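You operate a simulated robot arm through the tools that you are given. There is no shell and no other tool. Be economical: measure what you need, move in short steps, check, and stop when the job is done.

You run a simulated two-armed robot. Do the job below in one go: nothing can be reset, and whatever is moved stays where it is left.

## Task
On the bed ledge, fold the grey cloth in half.

Only the result counts: the job must be done as asked and must still hold three seconds after the hand-in. Knocking over, shifting, dropping, spilling or breaking anything else fails it. Flat cloth is picked up by pressing the open fingertips on it (5 to 10 N) and closing them slowly along it; thin cloth reads only 2 to 8 mm in the jaws.

## Robot
Two 7-joint arms with two-finger parallel grippers on one trunk, on a base that drives. Base frame: it is fixed to the floor where the robot stands at the start and does not move with it; the origin is under the middle of the robot, x ahead of it, y to its left, z up; the surface under the hand at the start is at about z = 780. Units: mm, degrees, N and s.
The left shoulder is at the start at [60, 189, 1103], the right one opposite. With the tool pointing down near the work surface each hand reaches from about 100 to 660 mm from the robot's upright axis, wherever it stands, measured 20 degrees to its own side. Places, roughly: bed ledge (144x25 cm) [480, -240, 780]. Payload 3.43 kg a hand.
The tool frame of a hand sits at the grasp point between the pads (the TCP): z along the fingers, y along the line on which they close. The tips reach 30 mm beyond it. Largest opening 94 mm; finger width 28, thickness 10; the body of the gripper, 50 by 96 mm, starts 55 mm behind the TCP.
Orientation is that of the tool frame in the base frame, as a unit quaternion [x, y, z, w]. With the fingers straight down and closing along the base's y, the tool's x points along the base's -x, its y along +y and its z along -z.

## Interface
- The arms move only by the tool nudge_tool. It takes "left_moves", "right_moves" or both (then of equal length, played together; a hand with none holds still); each is a list of rows, each an object (a shift or turn left out is 0, a gripper value left out holds the last) with "rotation": the turn, a rotation vector about the tool's x, y, z in rad, a list of three; "xyz": the shift along the tool's x, y, z in mm, a list of three; "grip": the gripper command, from -1 (shut) to 1 (fully open), values between in proportion. In form: [{"rotation": [rx, ry, rz], "xyz": [tx, ty, tz], "grip": grip}, ...]. A call has 1 to 20 rows; each row shifts and turns the commanded pose from where the row before left it, along the tool's axes as they then stand. A row lasts 0.2 s, in which the tool goes at most 50 mm and 8.6 degrees; a call with a longer step from one row to the next is refused whole, and so is a gripper value outside its range. Where a pose cannot be reached the arm comes as near as it can. A force on the tool above 40 N (or 10 N above the force at the start of the call, whichever is more), or a blocked arm, ends the call early, and 0.2 s more pass. Each finger travels about 153 mm/s and halts on what it meets, pressing with about 43 N; the grip force reading is that of the motor and also rises with nothing between the fingers. The clock runs only during rows and for 0.2 s after the last one: add rows that do not move to give the fingers time. The reply holds the time, the measured pose of the TCP, the force on the tool along the base axes, the opening and the grip force, in the units named above and with some noise, with the torque about the TCP (base axes, N m) and any sound that the robot's microphone picked up.
- Cameras (640 x 400 px; columns grow to the right, rows downward): "scene" is now at [4.5, 27.3, 1640.8]; the picture's right is [0.36, -0.93, -0.00], its down [-0.79, -0.31, -0.53] and it looks along [0.49, 0.19, -0.85] (base axes); focal length 284 px, centre (320, 200). "left" rides on the left gripper at [76, -14, -102] in its tool frame; the picture's right is [0.18, 0.98, 0.00], its down [-0.75, 0.14, -0.64] and it looks along [-0.63, 0.12, 0.77] (tool axes); focal length 243 px, centre (320, 200). "right" rides on the right gripper at [76, 14, -102] in its tool frame; the picture's right is [-0.18, 0.98, 0.00], its down [-0.75, -0.14, -0.64] and it looks along [-0.63, -0.12, 0.77] (tool axes); focal length 243 px, centre (320, 200). There is no depth. A picture from a camera that has moved, and an enlarged one, comes with that camera's place and axes in the base frame and with its lens.
- capture(camera): a new picture of that camera. No time passes.
- lift_body(by): slides the trunk up (or, below 0, down) by that many mm; the arms and the scene camera ride with it, the base frame stays. It gives what a move gives, with no picture.
- base_move(legs): drives the robot by 1 to 6 legs, each [ahead, left, turn to the left] in mm, mm and degrees, along the robot's own axes; the way and the turn of a leg run together, so that a leg with both is an arc; at most 1500 mm and 180 degrees a leg. The arms and the cameras ride along, it lands a little off, and it stops where it bumps. It gives what a move gives.
- head_to(pan, tilt): turns the head with the scene camera to pan (to the left, within 86 degrees either way) and tilt (down, from -29 to 69), counted from straight ahead of the robot. It gives what a move gives.
- inspect(camera, box): a new picture of the part [left, top, right, bottom] of that camera's present view, enlarged. No time passes.
- finish_job(): hands the job in; it is judged then, once.

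Go step by step. Nothing tells you exact positions but the pictures and the camera data: compare them with the known pose of the tool, close in by small moves and look again before you grip or let go. The budget is 120 turns and 108 pictures, counting those below and the enlarged ones. Unless the task says otherwise, let go and move clear before handing in, and close with one line.

The tools are called after "Emit:" by a JSON object that holds its "name" and its "arguments". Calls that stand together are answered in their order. nudge_tool: Moves the arms, as the interface text tells. Its arguments: {"type":"object","properties":{"left_moves":{"type":"array","items":{"type":"object","properties":{"rotation":{"type":"array","items":{"type":"number"}},"xyz":{"type":"array","items":{"type":"number"}},"grip":{"type":"number"}}}},"right_moves":{"type":"array","items":{"type":"object","properties":{"rotation":{"type":"array","items":{"type":"number"}},"xyz":{"type":"array","items":{"type":"number"}},"grip":{"type":"number"}}}}},"required":[]} The other tools are called the same way: lift_body (by) slides the trunk up or down; base_move (legs) drives the base; head_to (pan, tilt) turns the head that bears the scene camera; capture (camera) takes a picture; inspect (camera, box) takes an enlarged picture of a part of a camera's view; finish_job () hands the job in.

At the start:

```text
t: 0.0
left_eef_pos: [407.5, 59.7, 954.7]
left_tool_rot: [0.0, 1.0, 0.0, 0.0]
left_ft_force: [-1.5, -0.7, -0.9]
left_moment: [0.01, 0.0, 0.0]
left_opening: 94.3
left_grip_force: 0.1
right_eef_pos: [355.9, -210.2, 919.4]
right_tool_rot: [-0.001, 1.0, 0.0, 0.0]
right_ft_force: [0.3, -0.1, -0.1]
right_moment: [-0.04, 0.0, -0.02]
right_opening: 94.0
right_grip_force: 0.1
trunk travel left (down, up): [-775.0, 215.0]
robot x, y, heading: [2.5, -3.6, 0.2]
head pan, tilt: [21.2, 58.3]
```

scene: 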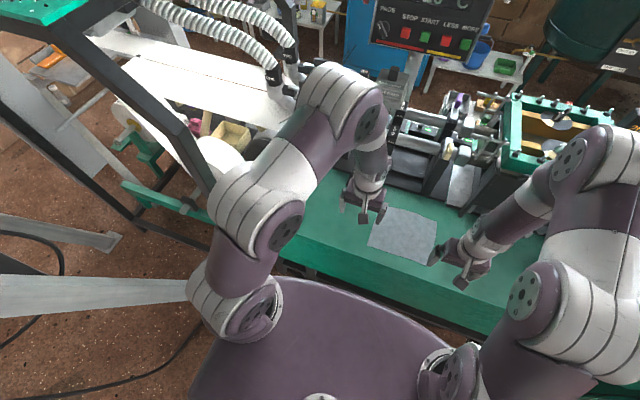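
right: 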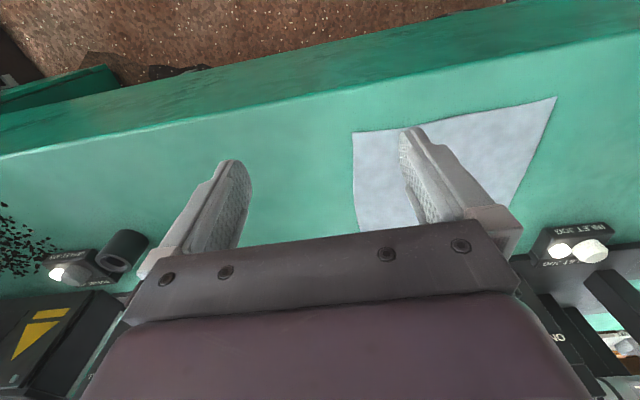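
left: 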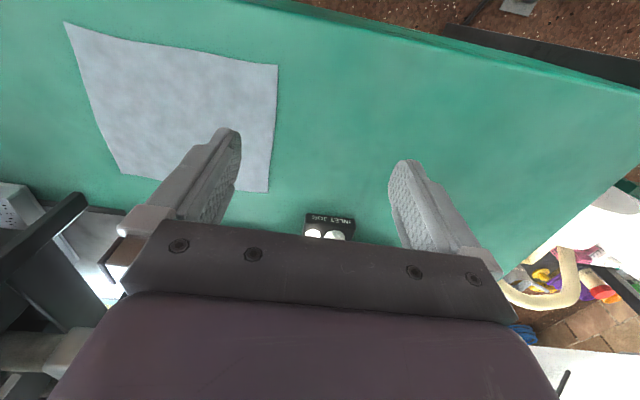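

The grey cloth lies flat on the green ledge between the two hands. I'll enlarge the view to measure its corners.

Emit:
{"name": "inspect", "arguments": {"camera": "scene", "box": [320, 170, 480, 290]}}

Emit:
{"name": "inspect", "arguments": {"camera": "left", "box": [40, 0, 360, 220]}}

```text
3.33 times, centred on (400, 230) of scene
camera zoom: at [4.5, 27.3, 1640.8], right [0.36, -0.93, 0.0], down [-0.79, -0.31, -0.53], along [0.49, 0.19, -0.85], focal length 947 px, centre (53, 100)
```

zoom: 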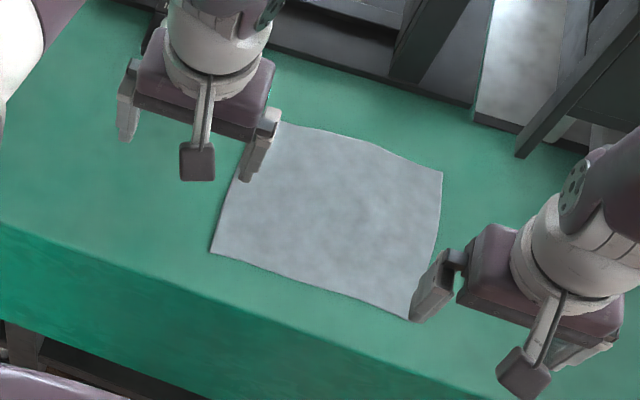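

```text
1.82 times, centred on (200, 110) of left
camera zoom: at [333.1, 44.6, 1057.1], right [-0.18, 0.98, 0.0], down [0.75, 0.14, 0.64], along [0.63, 0.12, -0.77], focal length 441 px, centre (538, 364)
```

zoom: 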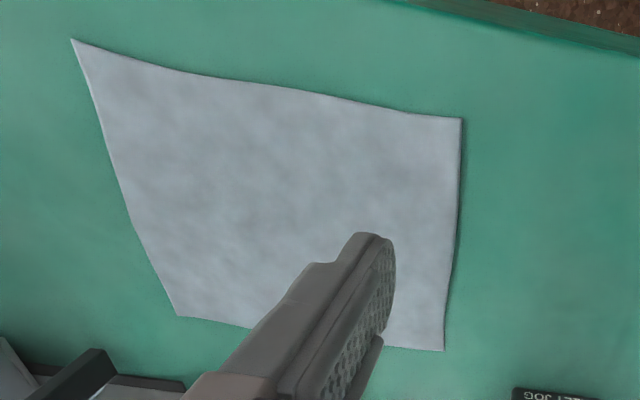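

The cloth spans about x 393–560 and y −184 to 12. I'll fold the near edge over to the far edge with both hands, so first I bring the half-open hands above the two near corners.

Emit:
{"name": "nudge_tool", "arguments": {"left_moves": [{"xyz": [0, -15, 15], "grip": -0.15}, {"xyz": [0, -15, 25]}, {"xyz": [0, -15, 25]}, {"xyz": [0, -15, 25]}, {"xyz": [0, -16, 25]}, {}, {}], "right_moves": [{"xyz": [-10, 10, 4], "grip": -0.15}, {"xyz": [-10, 11, 20]}, {"xyz": [-10, 11, 20]}, {"xyz": [-10, 11, 20]}, {"xyz": [-11, 11, 15]}, {}, {}]}}

```text
t: 1.6
left_eef_pos: [408.3, -17.9, 837.7]
left_tool_rot: [0.0, 1.0, 0.001, 0.001]
left_ft_force: [-0.3, -0.7, 0.5]
left_moment: [0.03, 0.03, -0.01]
left_opening: 39.9
left_grip_force: 0.0
right_eef_pos: [406.2, -156.7, 840.2]
right_tool_rot: [0.001, 1.0, -0.001, 0.001]
right_ft_force: [-0.1, 0.6, -0.3]
right_moment: [0.02, 0.0, 0.0]
right_opening: 39.8
right_grip_force: 0.1
trunk travel left (down, up): [-775.0, 215.0]
robot x, y, heading: [1.0, 4.1, -0.0]
head pan, tilt: [21.2, 58.3]
```

Emit:
{"name": "capture", "arguments": {"camera": "left"}}

Emit:
{"name": "capture", "arguments": {"camera": "right"}}

Emit:
{"name": "inspect", "arguments": {"camera": "scene", "box": [320, 120, 520, 290]}}

```text
102 pictures are left
camera left: at [332.6, -32.1, 941.5], right [-0.18, 0.98, 0.0], down [0.75, 0.14, 0.64], along [0.63, 0.12, -0.77], focal length 243 px, centre (320, 200)
```

left: 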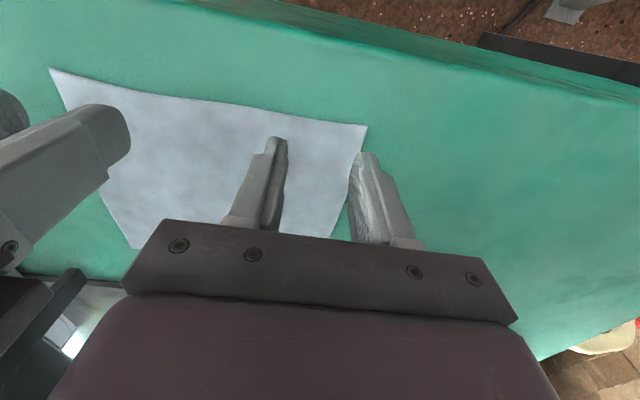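

```text
101 pictures are left
camera right: at [330.9, -142.1, 943.7], right [0.18, 0.98, 0.0], down [0.75, -0.14, 0.64], along [0.63, -0.12, -0.77], focal length 243 px, centre (320, 200)
```

right: 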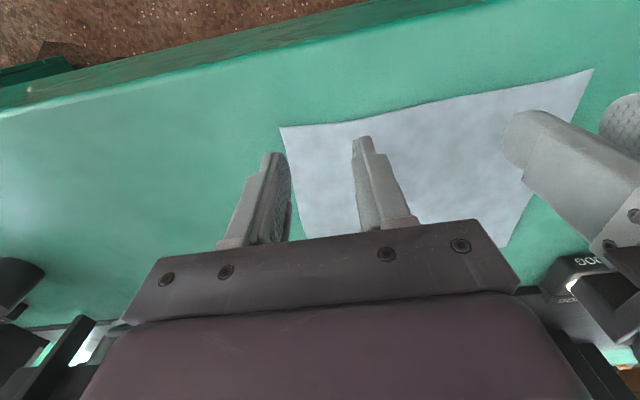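

```text
2.35 times, centred on (420, 205) of scene
camera zoom: at [4.9, 27.2, 1640.8], right [0.36, -0.93, 0.0], down [-0.79, -0.31, -0.53], along [0.49, 0.19, -0.85], focal length 668 px, centre (85, 188)
```

zoom: 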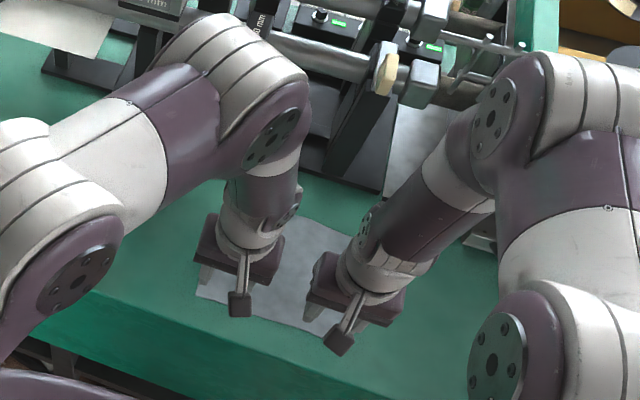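

Both near corners agree with my estimate: (393, 12) and (395, −182). I'll shift each hand slightly inward and go down close to contact.

Emit:
{"name": "nudge_tool", "arguments": {"left_moves": [{"xyz": [-3, -5, 8]}, {"xyz": [0, 0, 8]}, {"xyz": [0, 0, 6]}, {}, {}], "right_moves": [{"xyz": [-4, 6, 8]}, {"xyz": [0, 0, 10]}, {"xyz": [0, 0, 6]}, {}, {}]}}

```text
t: 2.8
left_eef_pos: [410.5, -22.1, 817.1]
left_tool_rot: [0.0, 1.0, -0.001, -0.001]
left_ft_force: [0.4, 0.0, -0.6]
left_moment: [0.0, 0.02, 0.02]
left_opening: 40.0
left_grip_force: 0.0
right_eef_pos: [409.7, -151.2, 816.9]
right_tool_rot: [0.001, 1.0, 0.0, 0.0]
right_ft_force: [-0.2, -0.1, -0.4]
right_moment: [-0.01, 0.03, 0.01]
right_opening: 40.1
right_grip_force: 0.0
trunk travel left (down, up): [-775.0, 215.0]
robot x, y, heading: [1.3, -1.0, 0.0]
head pan, tilt: [21.2, 58.3]
```

Emit:
{"name": "nudge_tool", "arguments": {"left_moves": [{"xyz": [0, 0, 3]}, {"xyz": [0, 0, 3]}, {}], "right_moves": [{"xyz": [0, 0, 3]}, {"xyz": [0, 0, 3]}, {}]}}

```text
t: 3.6
left_eef_pos: [411.8, -22.1, 811.2]
left_tool_rot: [0.0, 1.0, 0.001, 0.002]
left_ft_force: [-0.2, 0.0, 3.8]
left_moment: [0.03, 0.02, -0.01]
left_opening: 40.0
left_grip_force: 0.1
right_eef_pos: [410.6, -150.7, 811.8]
right_tool_rot: [0.0, 1.0, 0.0, 0.002]
right_ft_force: [1.4, -1.5, 8.2]
right_moment: [-0.11, 0.02, 0.0]
right_opening: 40.1
right_grip_force: 0.0
trunk travel left (down, up): [-775.0, 215.0]
robot x, y, heading: [1.7, 1.9, 0.1]
head pan, tilt: [21.2, 58.3]
```

Both hands are in contact (4 and 8 N). I'll press the left a little more, then close both slowly.

Emit:
{"name": "nudge_tool", "arguments": {"left_moves": [{"xyz": [0, 0, 1]}, {"grip": -0.2}, {"grip": -0.25}, {"grip": -0.3}, {"grip": -0.35}, {"grip": -0.4}, {"grip": -0.45}, {"grip": -0.5}, {"grip": -0.55}, {"grip": -0.6}, {"grip": -0.65}, {"grip": -0.7}, {"grip": -0.75}, {"grip": -0.8}, {"grip": -0.85}, {"grip": -0.9}, {"grip": -0.95}, {"grip": -1}, {}, {}], "right_moves": [{}, {"grip": -0.2}, {"grip": -0.25}, {"grip": -0.3}, {"grip": -0.35}, {"grip": -0.4}, {"grip": -0.45}, {"grip": -0.5}, {"grip": -0.55}, {"grip": -0.6}, {"grip": -0.65}, {"grip": -0.7}, {"grip": -0.75}, {"grip": -0.8}, {"grip": -0.85}, {"grip": -0.9}, {"grip": -0.95}, {"grip": -1}, {}, {}]}}

Emit:
{"name": "capture", "arguments": {"camera": "left"}}

Emit:
{"name": "capture", "arguments": {"camera": "right"}}

```text
t: 7.8
left_eef_pos: [410.7, -22.5, 812.2]
left_tool_rot: [0.0, 1.0, -0.001, 0.0]
left_ft_force: [0.5, -11.2, 26.8]
left_moment: [-0.27, 0.17, 0.07]
left_opening: 2.3
left_grip_force: 36.9
right_eef_pos: [409.4, -150.5, 810.8]
right_tool_rot: [0.0, 1.0, 0.0, 0.001]
right_ft_force: [-0.5, 12.0, 1.8]
right_moment: [0.35, 0.04, 0.06]
right_opening: 2.1
right_grip_force: 37.2
trunk travel left (down, up): [-775.0, 215.0]
robot x, y, heading: [0.6, -0.6, 0.1]
head pan, tilt: [21.2, 58.3]
```

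```text
99 pictures are left
camera left: at [335.1, -36.7, 914.0], right [-0.18, 0.98, 0.0], down [0.75, 0.14, 0.64], along [0.63, 0.12, -0.76], focal length 243 px, centre (320, 200)
```

left: 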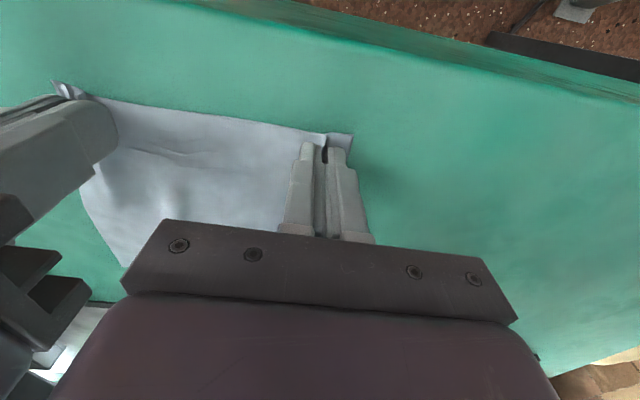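

```text
98 pictures are left
camera right: at [333.6, -135.6, 914.4], right [0.18, 0.98, 0.0], down [0.75, -0.14, 0.64], along [0.63, -0.12, -0.77], focal length 243 px, centre (320, 200)
```

right: 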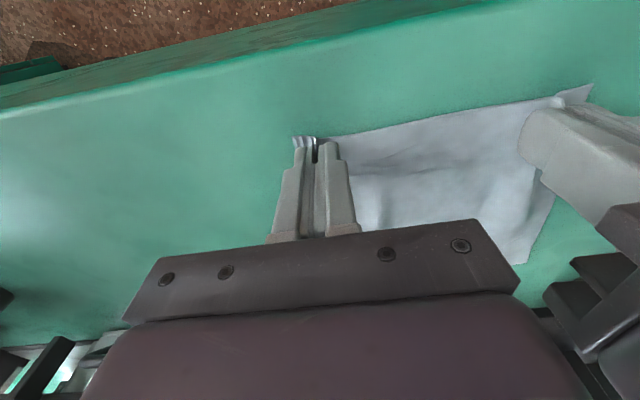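

Both pinches hold, but with fingers closing along y the edge strip can't be turned over cleanly. I'll open slowly under light pressure to spread the cloth back. Then I'll regrip the far edge with the jaws closing along x, which lets me fold it toward the robot and tilt the fingers forward at the end.

Emit:
{"name": "nudge_tool", "arguments": {"left_moves": [{"grip": -0.95}, {"grip": -0.9}, {"grip": -0.85}, {"grip": -0.8}, {"grip": -0.75}, {"grip": -0.7}, {"grip": -0.65}, {"grip": -0.6}, {"grip": -0.55}, {"grip": -0.5}, {"grip": -0.45}, {"grip": -0.4}, {"grip": -0.35}, {"grip": -0.3}, {"grip": -0.25}, {"grip": -0.2}, {"grip": -0.15}, {}, {"xyz": [0, 0, -10]}, {"xyz": [0, 0, -30]}], "right_moves": [{"grip": -0.95}, {"grip": -0.9}, {"grip": -0.85}, {"grip": -0.8}, {"grip": -0.75}, {"grip": -0.7}, {"grip": -0.65}, {"grip": -0.6}, {"grip": -0.55}, {"grip": -0.5}, {"grip": -0.45}, {"grip": -0.4}, {"grip": -0.35}, {"grip": -0.3}, {"grip": -0.25}, {"grip": -0.2}, {"grip": -0.15}, {}, {"xyz": [0, 0, -10]}, {"xyz": [0, 0, -30]}]}}

Emit:
{"name": "capture", "arguments": {"camera": "left"}}

Emit:
{"name": "capture", "arguments": {"camera": "right"}}

```text
t: 12.0
left_eef_pos: [409.8, -21.0, 850.2]
left_tool_rot: [0.0, 1.0, 0.001, 0.0]
left_ft_force: [-0.6, -0.8, 0.0]
left_moment: [0.02, 0.02, 0.0]
left_opening: 40.1
left_grip_force: 0.3
right_eef_pos: [408.2, -150.4, 852.3]
right_tool_rot: [0.0, 1.0, -0.001, 0.001]
right_ft_force: [-0.4, 0.0, -0.1]
right_moment: [0.03, -0.03, 0.01]
right_opening: 39.8
right_grip_force: 0.0
trunk travel left (down, up): [-775.0, 215.0]
robot x, y, heading: [-2.6, -1.5, -0.1]
head pan, tilt: [21.2, 58.3]
```

```text
97 pictures are left
camera left: at [334.1, -35.6, 953.5], right [-0.18, 0.98, 0.0], down [0.75, 0.14, 0.64], along [0.63, 0.12, -0.77], focal length 243 px, centre (320, 200)
```

left: 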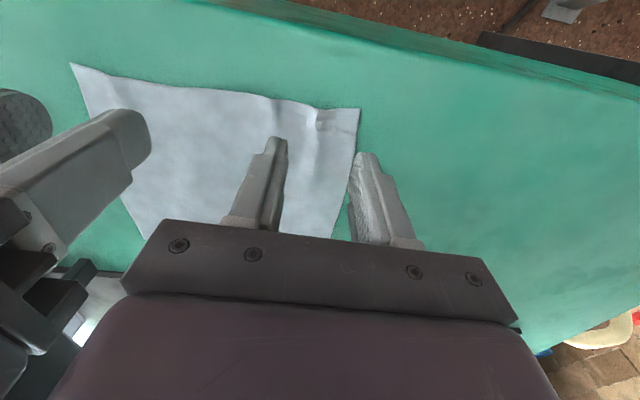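

```text
96 pictures are left
camera right: at [333.0, -135.4, 954.4], right [0.18, 0.98, 0.0], down [0.75, -0.14, 0.64], along [0.63, -0.12, -0.77], focal length 243 px, centre (320, 200)
```

right: 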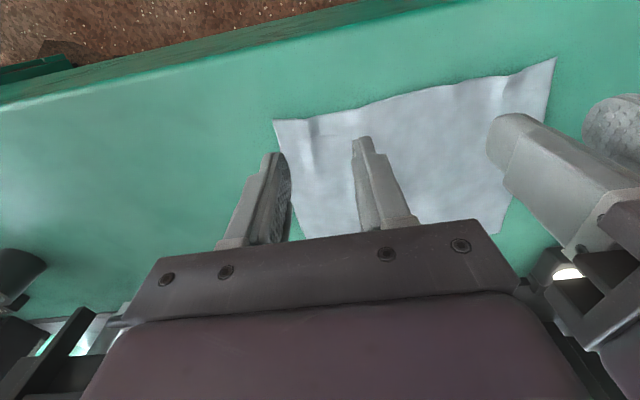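

The cloth spread back with only slight wrinkles. I'll lift both hands and turn them 90°, cameras outward, so the jaws close along x.

Emit:
{"name": "nudge_tool", "arguments": {"left_moves": [{"xyz": [0, 0, -20]}, {"xyz": [0, 20, -20]}, {"xyz": [0, 20, -20], "rotation": [0, 0, 0.1428]}, {"rotation": [0, 0, 0.1428]}, {"rotation": [0, 0, 0.1428]}, {"rotation": [0, 0, 0.1428]}, {"rotation": [0, 0, 0.1428]}, {"rotation": [0, 0, 0.1428]}, {"rotation": [0, 0, 0.1428]}, {"rotation": [0, 0, 0.1428]}, {"rotation": [0, 0, 0.1428]}, {"rotation": [0, 0, 0.1428]}, {"rotation": [0, 0, 0.1428]}, {}, {}], "right_moves": [{"xyz": [0, 0, -20]}, {"xyz": [0, -20, -20]}, {"xyz": [0, -20, -20], "rotation": [0, 0, -0.1428]}, {"rotation": [0, 0, -0.1428]}, {"rotation": [0, 0, -0.1428]}, {"rotation": [0, 0, -0.1428]}, {"rotation": [0, 0, -0.1428]}, {"rotation": [0, 0, -0.1428]}, {"rotation": [0, 0, -0.1428]}, {"rotation": [0, 0, -0.1428]}, {"rotation": [0, 0, -0.1428]}, {"rotation": [0, 0, -0.1428]}, {"rotation": [0, 0, -0.1428]}, {}, {}]}}

Emit:
{"name": "capture", "arguments": {"camera": "left"}}

Emit:
{"name": "capture", "arguments": {"camera": "right"}}

Emit:
{"name": "capture", "arguments": {"camera": "scene"}}

```text
t: 15.2
left_eef_pos: [412.0, 17.4, 911.2]
left_tool_rot: [0.707, 0.707, 0.0, 0.0]
left_ft_force: [0.4, 0.4, 1.0]
left_moment: [-0.01, -0.01, 0.0]
left_opening: 39.9
left_grip_force: 0.0
right_eef_pos: [410.2, -189.8, 909.7]
right_tool_rot: [0.707, -0.707, 0.0, 0.001]
right_ft_force: [0.3, -0.5, -0.6]
right_moment: [0.03, 0.01, 0.0]
right_opening: 40.2
right_grip_force: 0.1
trunk travel left (down, up): [-775.0, 215.0]
robot x, y, heading: [-3.1, 1.5, -0.1]
head pan, tilt: [21.2, 58.3]
```

```text
95 pictures are left
camera left: at [398.0, 93.9, 1013.0], right [0.98, 0.18, 0.0], down [0.14, -0.75, 0.64], along [0.12, -0.63, -0.77], focal length 243 px, centre (320, 200)
```

left: 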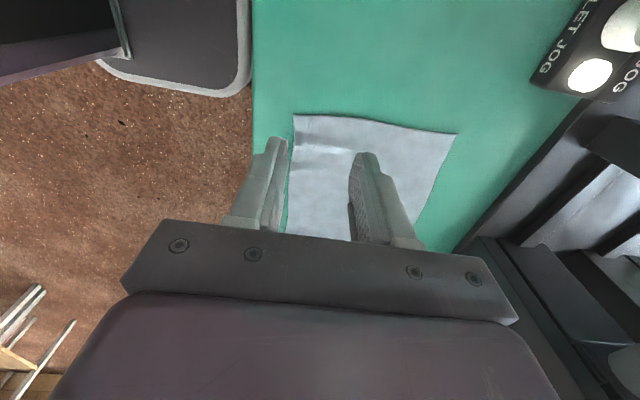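

```text
94 pictures are left
camera right: at [397.3, -265.9, 1013.2], right [-0.98, 0.18, 0.0], down [0.14, 0.75, 0.64], along [0.12, 0.63, -0.77], focal length 243 px, centre (320, 200)
```

right: 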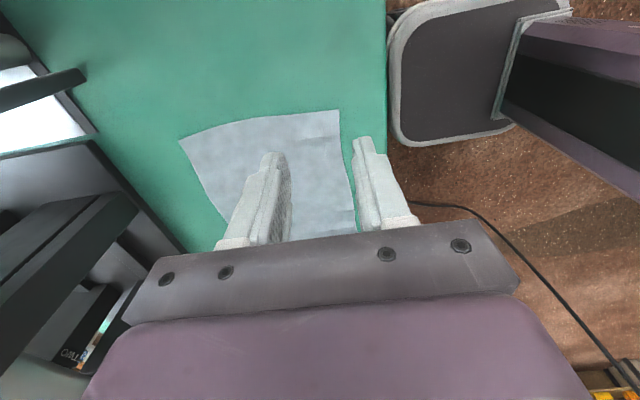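

```text
93 pictures are left
camera scene: at [4.5, 27.3, 1640.8], right [0.36, -0.93, 0.0], down [-0.79, -0.31, -0.53], along [0.49, 0.19, -0.85], focal length 284 px, centre (320, 200)
```

scene: 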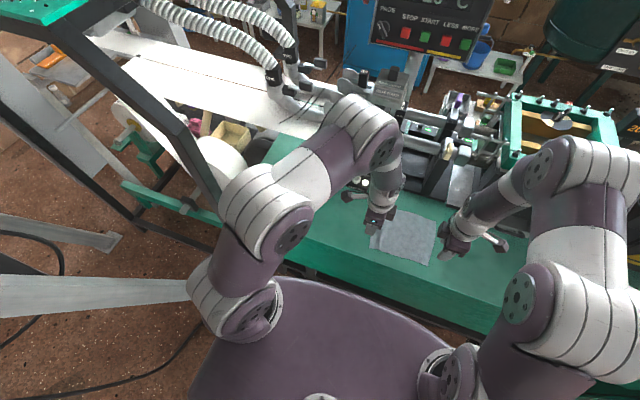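

The far corners come out at about (555, 14) and (561, −179), and the machine starts near x 645, so there is room. I'll move both hands over the far corners, still above the cloth.

Emit:
{"name": "nudge_tool", "arguments": {"left_moves": [{"xyz": [-3, 20, 0], "grip": -0.36}, {"xyz": [-4, 25, 0]}, {"xyz": [-4, 25, 10]}, {"xyz": [-4, 25, 15]}, {"xyz": [-4, 26, 15]}, {"xyz": [0, 0, 20]}, {"xyz": [0, 0, 15]}, {}, {}], "right_moves": [{"xyz": [-5, -20, 0], "grip": -0.36}, {"xyz": [-5, -25, 0]}, {"xyz": [-5, -25, 10]}, {"xyz": [-6, -28, 15]}, {"xyz": [-6, -29, 15]}, {"xyz": [0, 0, 20]}, {"xyz": [0, 0, 15]}, {}, {}]}}

Emit:
{"name": "capture", "arguments": {"camera": "left"}}

Emit:
{"name": "capture", "arguments": {"camera": "right"}}

Emit:
{"name": "inspect", "arguments": {"camera": "scene", "box": [320, 120, 520, 290]}}

```text
t: 17.2
left_eef_pos: [532.4, -2.1, 836.2]
left_tool_rot: [0.708, 0.707, -0.001, 0.0]
left_ft_force: [-0.3, 0.2, -0.3]
left_moment: [-0.02, -0.02, -0.01]
left_opening: 30.2
left_grip_force: 0.1
right_eef_pos: [536.7, -163.5, 835.6]
right_tool_rot: [-0.707, 0.708, 0.0, 0.0]
right_ft_force: [0.5, 0.1, -0.6]
right_moment: [-0.03, 0.01, 0.0]
right_opening: 30.3
right_grip_force: 0.2
trunk travel left (down, up): [-775.0, 215.0]
robot x, y, heading: [2.5, 1.1, 0.4]
head pan, tilt: [21.2, 58.3]
```

```text
92 pictures are left
camera left: at [518.9, 75.0, 938.7], right [0.98, 0.18, 0.0], down [0.14, -0.75, 0.64], along [0.12, -0.63, -0.77], focal length 243 px, centre (320, 200)
```

left: 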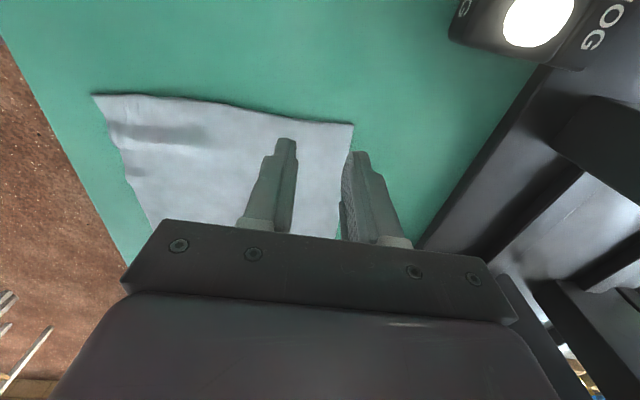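

```text
91 pictures are left
camera right: at [524.0, -239.2, 938.0], right [-0.98, 0.18, 0.0], down [0.14, 0.75, 0.64], along [0.12, 0.63, -0.77], focal length 243 px, centre (320, 200)
```

right: 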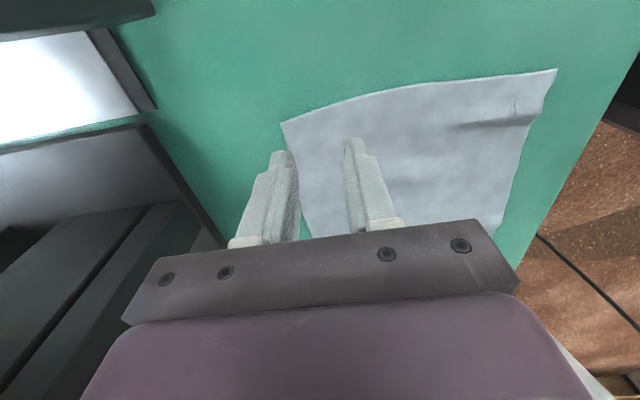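

```text
2.35 times, centred on (420, 205) of scene
camera zoom: at [4.5, 27.2, 1640.8], right [0.36, -0.93, 0.0], down [-0.79, -0.31, -0.53], along [0.49, 0.19, -0.85], focal length 668 px, centre (85, 188)
```

zoom: 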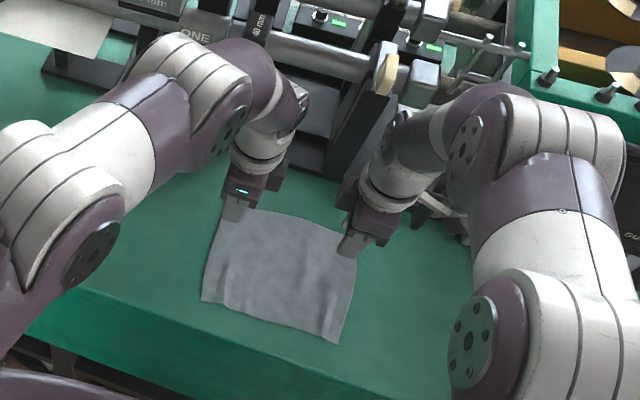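

Jaw placement looks right: the front finger sits just inside the far edge on both sides. I'll go down to contact.

Emit:
{"name": "nudge_tool", "arguments": {"left_moves": [{"xyz": [0, 0, 10]}, {"xyz": [0, 0, 8]}, {"xyz": [0, 0, 3]}, {"xyz": [0, 0, 3]}, {}], "right_moves": [{"xyz": [0, 0, 10]}, {"xyz": [0, 0, 8]}, {"xyz": [0, 0, 3]}, {"xyz": [0, 0, 2]}, {}]}}

```text
t: 18.4
left_eef_pos: [532.0, -1.2, 812.8]
left_tool_rot: [0.707, 0.707, 0.0, 0.001]
left_ft_force: [0.2, -0.5, 2.5]
left_moment: [-0.02, 0.01, -0.02]
left_opening: 30.1
left_grip_force: 0.1
right_eef_pos: [537.8, -163.7, 815.0]
right_tool_rot: [-0.707, 0.707, 0.0, 0.0]
right_ft_force: [0.5, 0.4, -0.4]
right_moment: [0.01, 0.01, -0.01]
right_opening: 30.1
right_grip_force: 0.1
trunk travel left (down, up): [-775.0, 215.0]
robot x, y, heading: [3.5, -2.4, 0.1]
head pan, tilt: [21.2, 58.3]
```

Emit:
{"name": "nudge_tool", "arguments": {"left_moves": [{"xyz": [0, 0, 1]}, {"xyz": [0, 0, 0.7]}, {}], "right_moves": [{"xyz": [0, 0, 1.5]}, {"xyz": [0, 0, 1.5]}, {}]}}

```text
t: 19.2
left_eef_pos: [532.7, -0.8, 810.7]
left_tool_rot: [0.707, 0.707, 0.001, 0.001]
left_ft_force: [1.6, 0.1, 9.2]
left_moment: [0.03, 0.05, 0.0]
left_opening: 30.1
left_grip_force: 0.0
right_eef_pos: [537.2, -163.2, 812.1]
right_tool_rot: [-0.707, 0.707, -0.001, 0.001]
right_ft_force: [0.3, -0.4, 10.6]
right_moment: [-0.05, -0.03, 0.0]
right_opening: 29.8
right_grip_force: 0.2
trunk travel left (down, up): [-775.0, 215.0]
robot x, y, heading: [-1.2, -3.3, 0.1]
head pan, tilt: [21.2, 58.3]
```

Contact forces are about 9 and 10 N. Closing slowly.

Emit:
{"name": "nudge_tool", "arguments": {"left_moves": [{"grip": -0.4}, {"grip": -0.45}, {"grip": -0.5}, {"grip": -0.55}, {"grip": -0.6}, {"grip": -0.65}, {"grip": -0.7}, {"grip": -0.75}, {"grip": -0.8}, {"grip": -0.85}, {"grip": -0.9}, {"grip": -0.95}, {"grip": -1}, {}, {}], "right_moves": [{"grip": -0.4}, {"grip": -0.45}, {"grip": -0.5}, {"grip": -0.55}, {"grip": -0.6}, {"grip": -0.65}, {"grip": -0.7}, {"grip": -0.75}, {"grip": -0.8}, {"grip": -0.85}, {"grip": -0.9}, {"grip": -0.95}, {"grip": -1}, {}, {}]}}

Emit:
{"name": "capture", "arguments": {"camera": "left"}}

Emit:
{"name": "capture", "arguments": {"camera": "right"}}

```text
t: 22.4
left_eef_pos: [531.5, -0.7, 810.6]
left_tool_rot: [0.707, 0.708, 0.001, 0.002]
left_ft_force: [0.0, -1.4, 9.6]
left_moment: [-0.05, 0.01, 0.0]
left_opening: 2.5
left_grip_force: 37.0
right_eef_pos: [534.3, -162.3, 810.7]
right_tool_rot: [-0.707, 0.707, -0.001, 0.002]
right_ft_force: [-0.9, 1.5, 18.1]
right_moment: [-0.02, -0.05, -0.02]
right_opening: 2.2
right_grip_force: 37.1
trunk travel left (down, up): [-775.0, 215.0]
robot x, y, heading: [3.9, 1.5, -0.2]
head pan, tilt: [21.2, 58.3]
```

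```text
89 pictures are left
camera left: at [517.3, 75.6, 914.2], right [0.98, 0.18, 0.0], down [0.14, -0.75, 0.64], along [0.12, -0.63, -0.77], focal length 243 px, centre (320, 200)
```

left: 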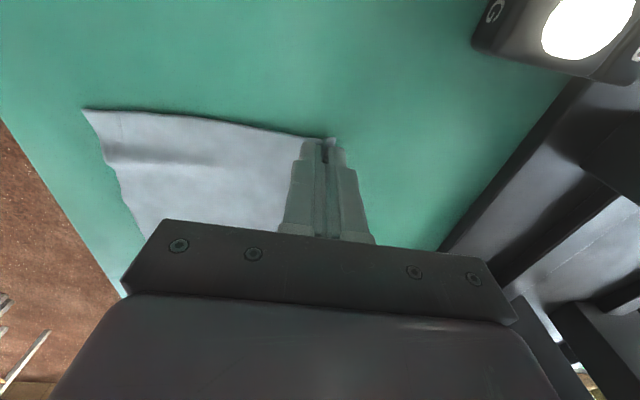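

```text
88 pictures are left
camera right: at [522.0, -238.5, 914.2], right [-0.98, 0.18, 0.0], down [0.14, 0.75, 0.64], along [0.12, 0.63, -0.77], focal length 243 px, centre (320, 200)
```

right: 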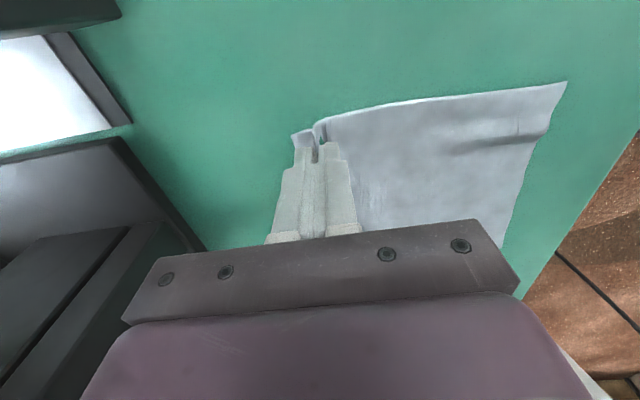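

Both pinches hold (2.5 and 2.2 mm of cloth). I'll lift in an arc toward the robot, about a crease line near x 475.

Emit:
{"name": "nudge_tool", "arguments": {"left_moves": [{"xyz": [0, -1, -7]}, {"xyz": [0, -1.5, -7]}, {"xyz": [0, -2, -7]}, {"xyz": [0, -3, -6.5]}, {"xyz": [0, -5, -6]}, {"xyz": [0, -5, -5]}, {"xyz": [0, -5.5, -5]}, {"xyz": [0, -6, -4.5]}, {}, {}], "right_moves": [{"xyz": [0, 1, -7]}, {"xyz": [0, 1.5, -7]}, {"xyz": [0, 2, -7]}, {"xyz": [0, 3, -6.5]}, {"xyz": [0, 5, -6]}, {"xyz": [0, 5, -5]}, {"xyz": [0, 5.5, -5]}, {"xyz": [0, 6, -4.5]}, {}, {}]}}

Emit:
{"name": "capture", "arguments": {"camera": "left"}}

Emit:
{"name": "capture", "arguments": {"camera": "right"}}

Emit:
{"name": "inspect", "arguments": {"camera": "scene", "box": [320, 120, 520, 290]}}

```text
t: 24.6
left_eef_pos: [504.4, -1.2, 857.0]
left_tool_rot: [0.707, 0.707, -0.001, 0.001]
left_ft_force: [-0.7, 0.7, 0.4]
left_moment: [-0.01, 0.0, -0.01]
left_opening: 2.4
left_grip_force: 36.9
right_eef_pos: [507.1, -162.9, 857.6]
right_tool_rot: [0.707, -0.707, 0.0, 0.0]
right_ft_force: [0.8, 0.7, -0.1]
right_moment: [0.01, -0.03, 0.0]
right_opening: 2.0
right_grip_force: 36.9
trunk travel left (down, up): [-775.0, 215.0]
robot x, y, heading: [1.2, -1.4, -0.2]
head pan, tilt: [21.2, 58.3]
```

```text
87 pictures are left
camera left: at [490.3, 74.7, 960.6], right [0.98, 0.18, 0.0], down [0.14, -0.75, 0.64], along [0.12, -0.63, -0.77], focal length 243 px, centre (320, 200)
```

left: 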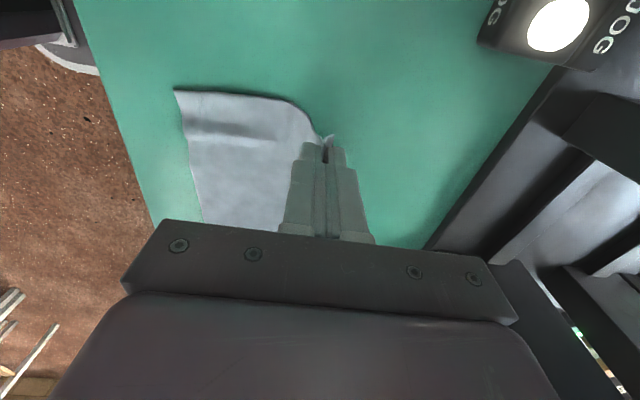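

```text
86 pictures are left
camera right: at [495.0, -239.1, 960.6], right [-0.98, 0.18, 0.0], down [0.14, 0.75, 0.64], along [0.12, 0.63, -0.77], focal length 243 px, centre (320, 200)
```

right: 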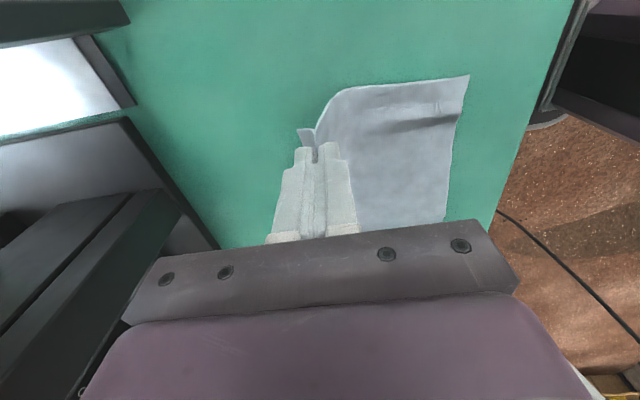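

```text
2.35 times, centred on (420, 205) of scene
camera zoom: at [4.4, 27.3, 1640.8], right [0.36, -0.93, 0.0], down [-0.79, -0.31, -0.53], along [0.49, 0.19, -0.85], focal length 668 px, centre (85, 188)
```

zoom: 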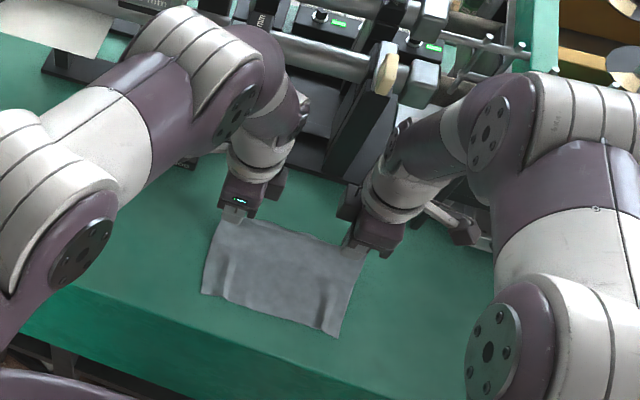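

The far edge rises cleanly and the near half stays put. I'll carry it over the crease and begin tilting the fingers forward.

Emit:
{"name": "nudge_tool", "arguments": {"left_moves": [{"xyz": [0, -10.9, -3.2], "rotation": [-0.0436, 0, 0]}, {"xyz": [0, -10.8, -3.7], "rotation": [-0.0436, 0, 0]}, {"xyz": [0, -10.6, -4.2], "rotation": [-0.0436, 0, 0]}, {"xyz": [0, -11.3, 1.3], "rotation": [-0.0436, 0, 0]}, {"xyz": [0, -11.4, 0.8], "rotation": [-0.0436, 0, 0]}, {"xyz": [0, -11.4, 0.3], "rotation": [-0.0436, 0, 0]}, {}, {}], "right_moves": [{"xyz": [0, 10.9, -3.2], "rotation": [0.0436, 0, 0]}, {"xyz": [0, 10.8, -3.7], "rotation": [0.0436, 0, 0]}, {"xyz": [0, 10.6, -4.2], "rotation": [0.0436, 0, 0]}, {"xyz": [0, 11.3, 1.3], "rotation": [0.0436, 0, 0]}, {"xyz": [0, 11.4, 0.8], "rotation": [0.0436, 0, 0]}, {"xyz": [0, 11.4, 0.3], "rotation": [0.0436, 0, 0]}, {}, {}]}}

Emit:
{"name": "capture", "arguments": {"camera": "left"}}

Emit:
{"name": "capture", "arguments": {"camera": "right"}}

Emit:
{"name": "inspect", "arguments": {"camera": "scene", "box": [320, 120, 520, 290]}}

```text
t: 26.4
left_eef_pos: [437.1, -1.1, 858.8]
left_tool_rot: [0.702, 0.7, 0.092, 0.093]
left_ft_force: [-0.8, -0.6, 0.2]
left_moment: [0.03, 0.05, 0.0]
left_opening: 2.4
left_grip_force: 36.7
right_eef_pos: [442.8, -162.4, 858.8]
right_tool_rot: [0.702, -0.7, 0.093, -0.093]
right_ft_force: [0.1, 0.0, -0.1]
right_moment: [0.04, 0.04, -0.04]
right_opening: 2.0
right_grip_force: 36.2
trunk travel left (down, up): [-775.0, 215.0]
robot x, y, heading: [-0.8, -0.1, 0.3]
head pan, tilt: [21.2, 58.3]
```

```text
84 pictures are left
camera left: at [397.2, 74.9, 954.8], right [0.95, 0.18, 0.25], down [-0.03, -0.75, 0.66], along [0.31, -0.63, -0.71], focal length 243 px, centre (320, 200)
```

left: 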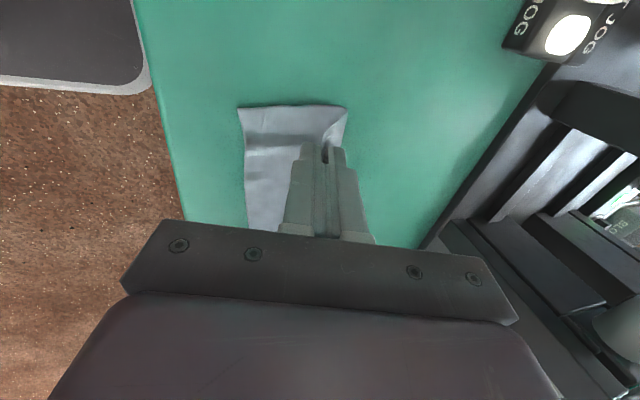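

```text
83 pictures are left
camera right: at [402.9, -238.7, 954.6], right [-0.95, 0.18, -0.26], down [-0.03, 0.75, 0.66], along [0.31, 0.63, -0.71], focal length 243 px, centre (320, 200)
```

right: 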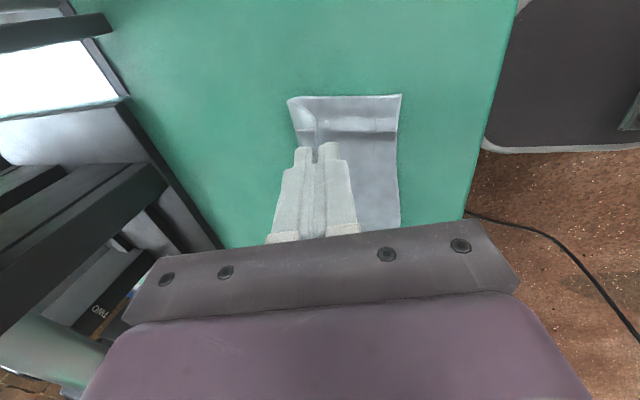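

```text
2.35 times, centred on (420, 205) of scene
camera zoom: at [4.1, 27.3, 1640.8], right [0.36, -0.93, 0.0], down [-0.79, -0.31, -0.53], along [0.49, 0.19, -0.85], focal length 668 px, centre (85, 188)
```

zoom: 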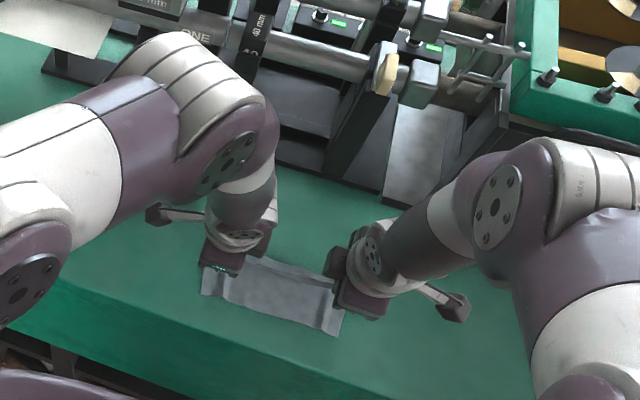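

The near half stayed almost still, with its near edge now around x 397–404. I'll continue down with the forward tilt to lay the edge onto it.

Emit:
{"name": "nudge_tool", "arguments": {"left_moves": [{"xyz": [0, -10.1, 5.4], "rotation": [-0.0873, 0, 0]}, {"xyz": [0, -10.5, 4.5], "rotation": [-0.0873, 0, 0]}, {"xyz": [0, -10.9, 3.6], "rotation": [-0.0873, 0, 0]}, {"xyz": [0, -7.2, 4.4], "rotation": [-0.0873, 0, 0]}, {"xyz": [0, -7.6, 3.8], "rotation": [-0.0873, 0, 0]}, {"xyz": [0, -5, 2], "rotation": [-0.0873, 0, 0]}, {}, {}], "right_moves": [{"xyz": [0, 10.1, 5.4], "rotation": [0.0873, 0, 0]}, {"xyz": [0, 10.5, 4.5], "rotation": [0.0873, 0, 0]}, {"xyz": [0, 10.9, 3.6], "rotation": [0.0873, 0, 0]}, {"xyz": [0, 7.2, 4.4], "rotation": [0.0873, 0, 0]}, {"xyz": [0, 7.6, 3.8], "rotation": [0.0873, 0, 0]}, {"xyz": [0, 5, 2], "rotation": [0.0873, 0, 0]}, {}, {}]}}

Emit:
{"name": "capture", "arguments": {"camera": "left"}}

Emit:
{"name": "capture", "arguments": {"camera": "right"}}

Emit:
{"name": "inspect", "arguments": {"camera": "scene", "box": [320, 150, 480, 290]}}

```text
t: 28.2
left_eef_pos: [402.6, -1.1, 816.8]
left_tool_rot: [0.653, 0.653, 0.271, 0.271]
left_ft_force: [1.1, -6.9, 1.5]
left_moment: [-0.19, 0.0, -0.11]
left_opening: 2.4
left_grip_force: 36.8
right_eef_pos: [431.7, -165.2, 849.9]
right_tool_rot: [-0.696, 0.697, -0.127, 0.12]
right_ft_force: [-1.2, 7.9, -0.8]
right_moment: [0.17, 0.08, 0.12]
right_opening: 2.3
right_grip_force: 36.7
right hand out of reach, approached as far as the arm can: row 2, 3, 4, 5, 6
trunk travel left (down, up): [-775.0, 215.0]
robot x, y, heading: [1.5, 0.9, 0.1]
head pan, tilt: [21.2, 58.3]
```

```text
81 pictures are left
camera left: at [320.2, 74.6, 878.6], right [0.69, 0.18, 0.7], down [-0.35, -0.75, 0.55], along [0.63, -0.63, -0.46], focal length 243 px, centre (320, 200)
```

left: 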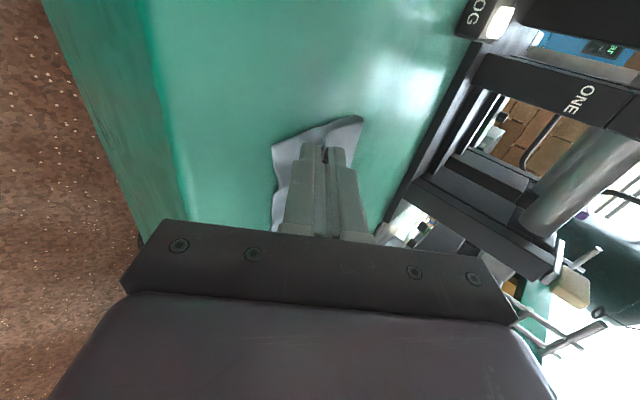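

```text
80 pictures are left
camera right: at [385.3, -239.9, 942.6], right [-0.92, 0.18, -0.34], down [-0.08, 0.76, 0.65], along [0.38, 0.62, -0.69], focal length 243 px, centre (320, 200)
```

right: 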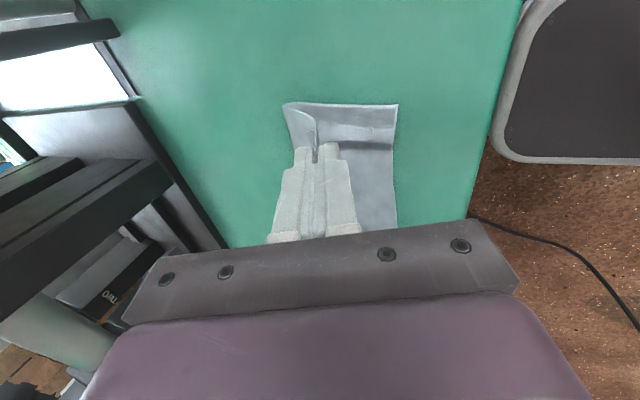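

```text
2.86 times, centred on (400, 220) of scene
camera zoom: at [4.5, 27.1, 1640.8], right [0.36, -0.93, 0.0], down [-0.79, -0.31, -0.53], along [0.49, 0.19, -0.85], focal length 811 px, centre (91, 143)
```

zoom: 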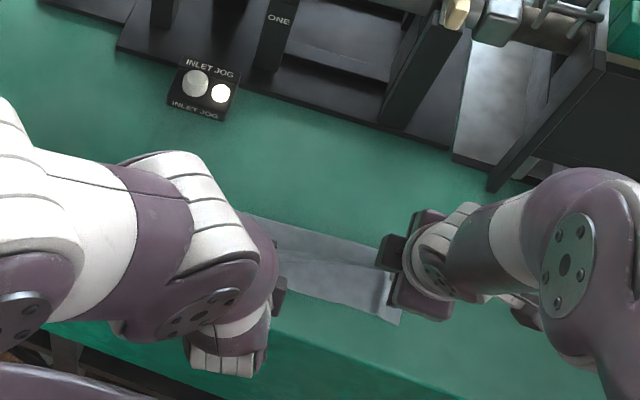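

The left hand is in place, but the right arm can't tilt past about 20°. I'll take its tilt back with a small row to see how the command responds.

Emit:
{"name": "nudge_tool", "arguments": {"right_moves": [{"rotation": [-0.0873, 0, 0]}, {}]}}

```text
t: 28.8
left_eef_pos: [401.2, -0.3, 816.8]
left_tool_rot: [0.653, 0.653, 0.271, 0.271]
left_ft_force: [1.4, -7.0, 1.0]
left_moment: [-0.18, 0.02, -0.14]
left_opening: 2.3
left_grip_force: 37.1
right_eef_pos: [433.0, -165.8, 850.7]
right_tool_rot: [-0.7, 0.702, -0.095, 0.089]
right_ft_force: [-2.0, 6.0, -1.9]
right_moment: [0.17, 0.01, 0.07]
right_opening: 1.7
right_grip_force: 36.7
trunk travel left (down, up): [-775.0, 215.0]
robot x, y, heading: [2.2, -0.9, -0.2]
head pan, tilt: [21.2, 58.3]
```

The command follows from the reached pose, so the right hand now stands at about 15° tilt. I'll lower it to its target at that tilt.

Emit:
{"name": "nudge_tool", "arguments": {"right_moves": [{"xyz": [-0.5, 5.3, 6.3]}, {"xyz": [-0.5, 5.3, 6.3]}, {"xyz": [-0.5, 5.3, 6.3]}, {"xyz": [-0.5, 5.3, 6.3]}, {}]}}

Emit:
{"name": "capture", "arguments": {"camera": "right"}}

```text
t: 30.0
left_eef_pos: [402.1, -0.8, 815.2]
left_tool_rot: [0.654, 0.653, 0.27, 0.27]
left_ft_force: [-0.4, -0.3, -0.2]
left_moment: [0.02, 0.07, -0.01]
left_opening: 2.4
left_grip_force: 37.0
right_eef_pos: [419.6, -163.2, 820.7]
right_tool_rot: [-0.7, 0.702, -0.096, 0.089]
right_ft_force: [0.0, -0.1, -0.3]
right_moment: [0.04, 0.03, 0.0]
right_opening: 1.9
right_grip_force: 36.5
trunk travel left (down, up): [-775.0, 215.0]
robot x, y, heading: [-1.6, 1.3, 0.2]
head pan, tilt: [21.2, 58.3]
```

```text
78 pictures are left
camera right: at [379.9, -238.0, 916.5], right [-0.95, 0.19, -0.26], down [-0.03, 0.76, 0.65], along [0.32, 0.62, -0.72], focal length 243 px, centre (320, 200)
```

right: 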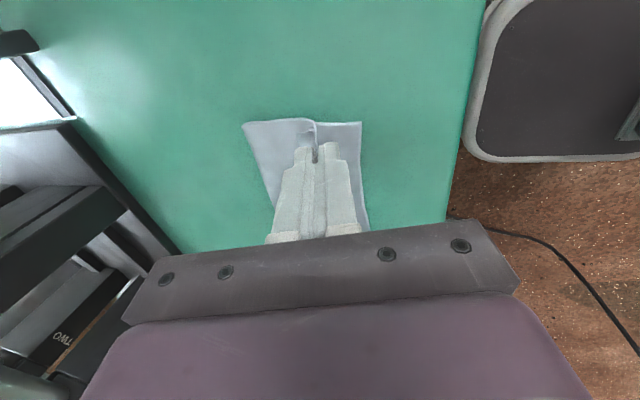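

The right hand is in place as well, with the near edge at x≈403 and the crease at x≈481. I'll lower a little more and open slowly.

Emit:
{"name": "nudge_tool", "arguments": {"left_moves": [{"xyz": [0, -0.7, 0.7]}, {"xyz": [0, -0.7, 0.7]}, {}, {"grip": -0.95}, {"grip": -0.9}, {"grip": -0.85}, {"grip": -0.8}, {"grip": -0.75}, {}, {}], "right_moves": [{"xyz": [0, 0.7, 2.7]}, {"xyz": [0, 0.7, 2.7]}, {}, {"grip": -0.95}, {"grip": -0.9}, {"grip": -0.85}, {"grip": -0.8}, {"grip": -0.75}, {"grip": -0.7}, {}]}}

Emit:
{"name": "capture", "arguments": {"camera": "left"}}

Emit:
{"name": "capture", "arguments": {"camera": "right"}}

```text
t: 32.2
left_eef_pos: [402.9, -1.8, 814.5]
left_tool_rot: [0.653, 0.653, 0.271, 0.271]
left_ft_force: [-0.8, 0.2, 2.1]
left_moment: [-0.03, -0.01, 0.01]
left_opening: 11.0
left_grip_force: 0.1
right_eef_pos: [419.5, -164.1, 814.6]
right_tool_rot: [-0.7, 0.702, -0.096, 0.089]
right_ft_force: [-0.8, -1.0, 2.4]
right_moment: [0.0, -0.02, 0.01]
right_opening: 13.7
right_grip_force: 0.0
trunk travel left (down, up): [-775.0, 215.0]
robot x, y, heading: [2.6, 0.7, -0.1]
head pan, tilt: [21.2, 58.3]
```

```text
77 pictures are left
camera left: at [319.9, 75.1, 876.6], right [0.69, 0.18, 0.7], down [-0.35, -0.75, 0.55], along [0.63, -0.63, -0.46], focal length 243 px, centre (320, 200)
```

left: 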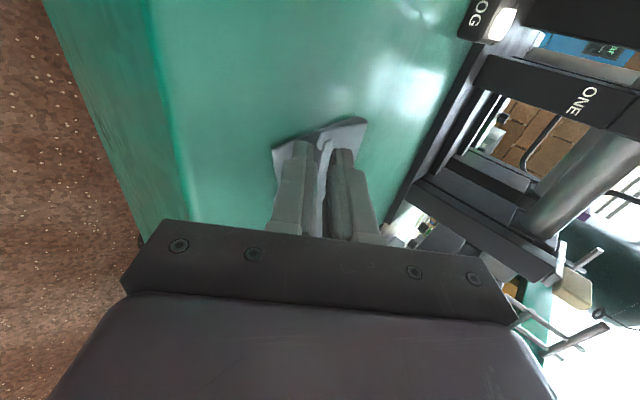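

```text
76 pictures are left
camera right: at [379.8, -238.1, 911.4], right [-0.95, 0.19, -0.26], down [-0.03, 0.76, 0.65], along [0.32, 0.62, -0.72], focal length 243 px, centre (320, 200)
```

right: 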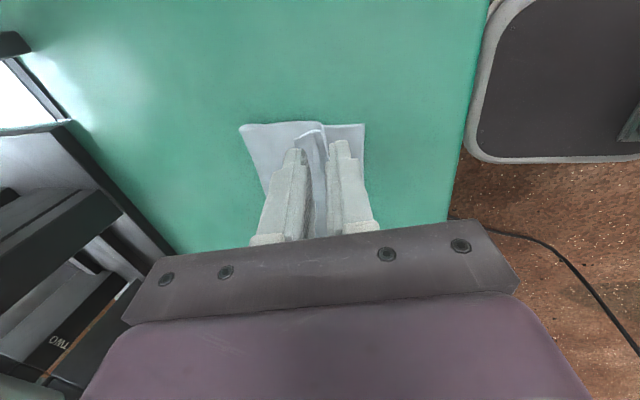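

The ridge stands free between the open fingers. I'll retreat both hands slowly along their finger axes.

Emit:
{"name": "nudge_tool", "arguments": {"left_moves": [{"xyz": [0, 0, -5]}, {"xyz": [0, 0, -8]}, {"xyz": [0, 0, -10]}, {"xyz": [0, 0, -12]}, {"xyz": [0, 12, -15]}, {"xyz": [0, 20, -20]}, {"xyz": [0, 25, -20]}, {}], "right_moves": [{"xyz": [0, 0, -5]}, {"xyz": [0, 0, -8]}, {"xyz": [0, 0, -10]}, {"xyz": [0, 0, -12]}, {"xyz": [10, 0, -15]}, {"xyz": [25, 0, -25]}, {"xyz": [25, 0, -25]}, {}]}}

Emit:
{"name": "capture", "arguments": {"camera": "left"}}

Emit:
{"name": "capture", "arguments": {"camera": "right"}}

Emit:
{"name": "inspect", "arguments": {"camera": "scene", "box": [320, 150, 480, 290]}}

```text
t: 34.0
left_eef_pos: [380.1, -0.7, 917.8]
left_tool_rot: [0.653, 0.654, 0.271, 0.271]
left_ft_force: [0.1, 0.5, 0.5]
left_moment: [0.02, 0.0, -0.01]
left_opening: 11.7
left_grip_force: 0.0
right_eef_pos: [393.9, -223.0, 911.4]
right_tool_rot: [-0.7, 0.702, -0.096, 0.089]
right_ft_force: [-0.9, -0.8, -0.8]
right_moment: [0.02, 0.0, 0.01]
right_opening: 13.9
right_grip_force: 0.1
trunk travel left (down, up): [-775.0, 215.0]
robot x, y, heading: [0.4, -1.3, 0.1]
head pan, tilt: [21.2, 58.3]
```

```text
75 pictures are left
camera left: at [297.2, 75.0, 980.4], right [0.7, 0.18, 0.69], down [-0.35, -0.75, 0.55], along [0.63, -0.63, -0.46], focal length 243 px, centre (320, 200)
```

left: 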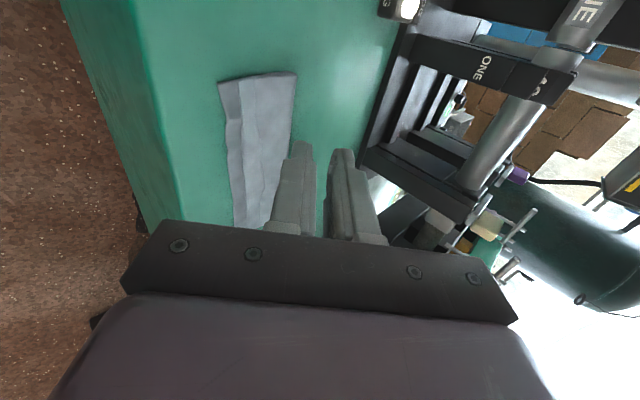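

```text
74 pictures are left
camera right: at [354.4, -297.8, 1008.0], right [-0.95, 0.18, -0.26], down [-0.03, 0.76, 0.65], along [0.31, 0.62, -0.72], focal length 243 px, centre (320, 200)
```

right: 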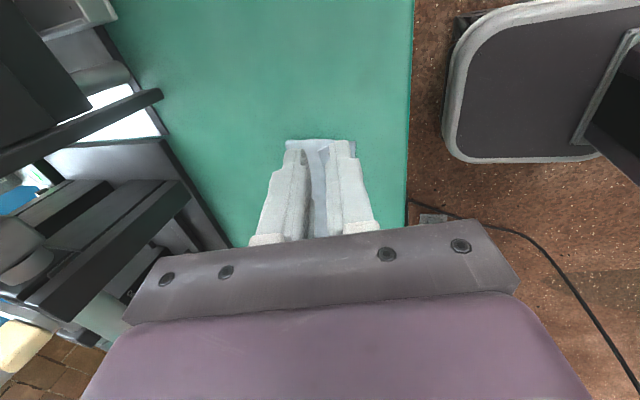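

```text
2.86 times, centred on (400, 220) of scene
camera zoom: at [5.2, 27.4, 1640.8], right [0.36, -0.93, 0.0], down [-0.79, -0.31, -0.53], along [0.49, 0.19, -0.85], focal length 811 px, centre (91, 143)
```

zoom: 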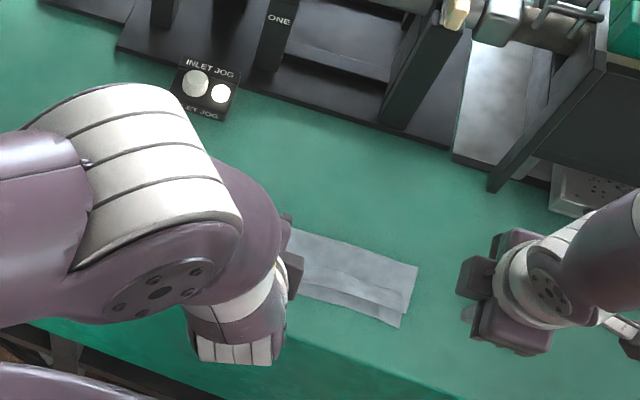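

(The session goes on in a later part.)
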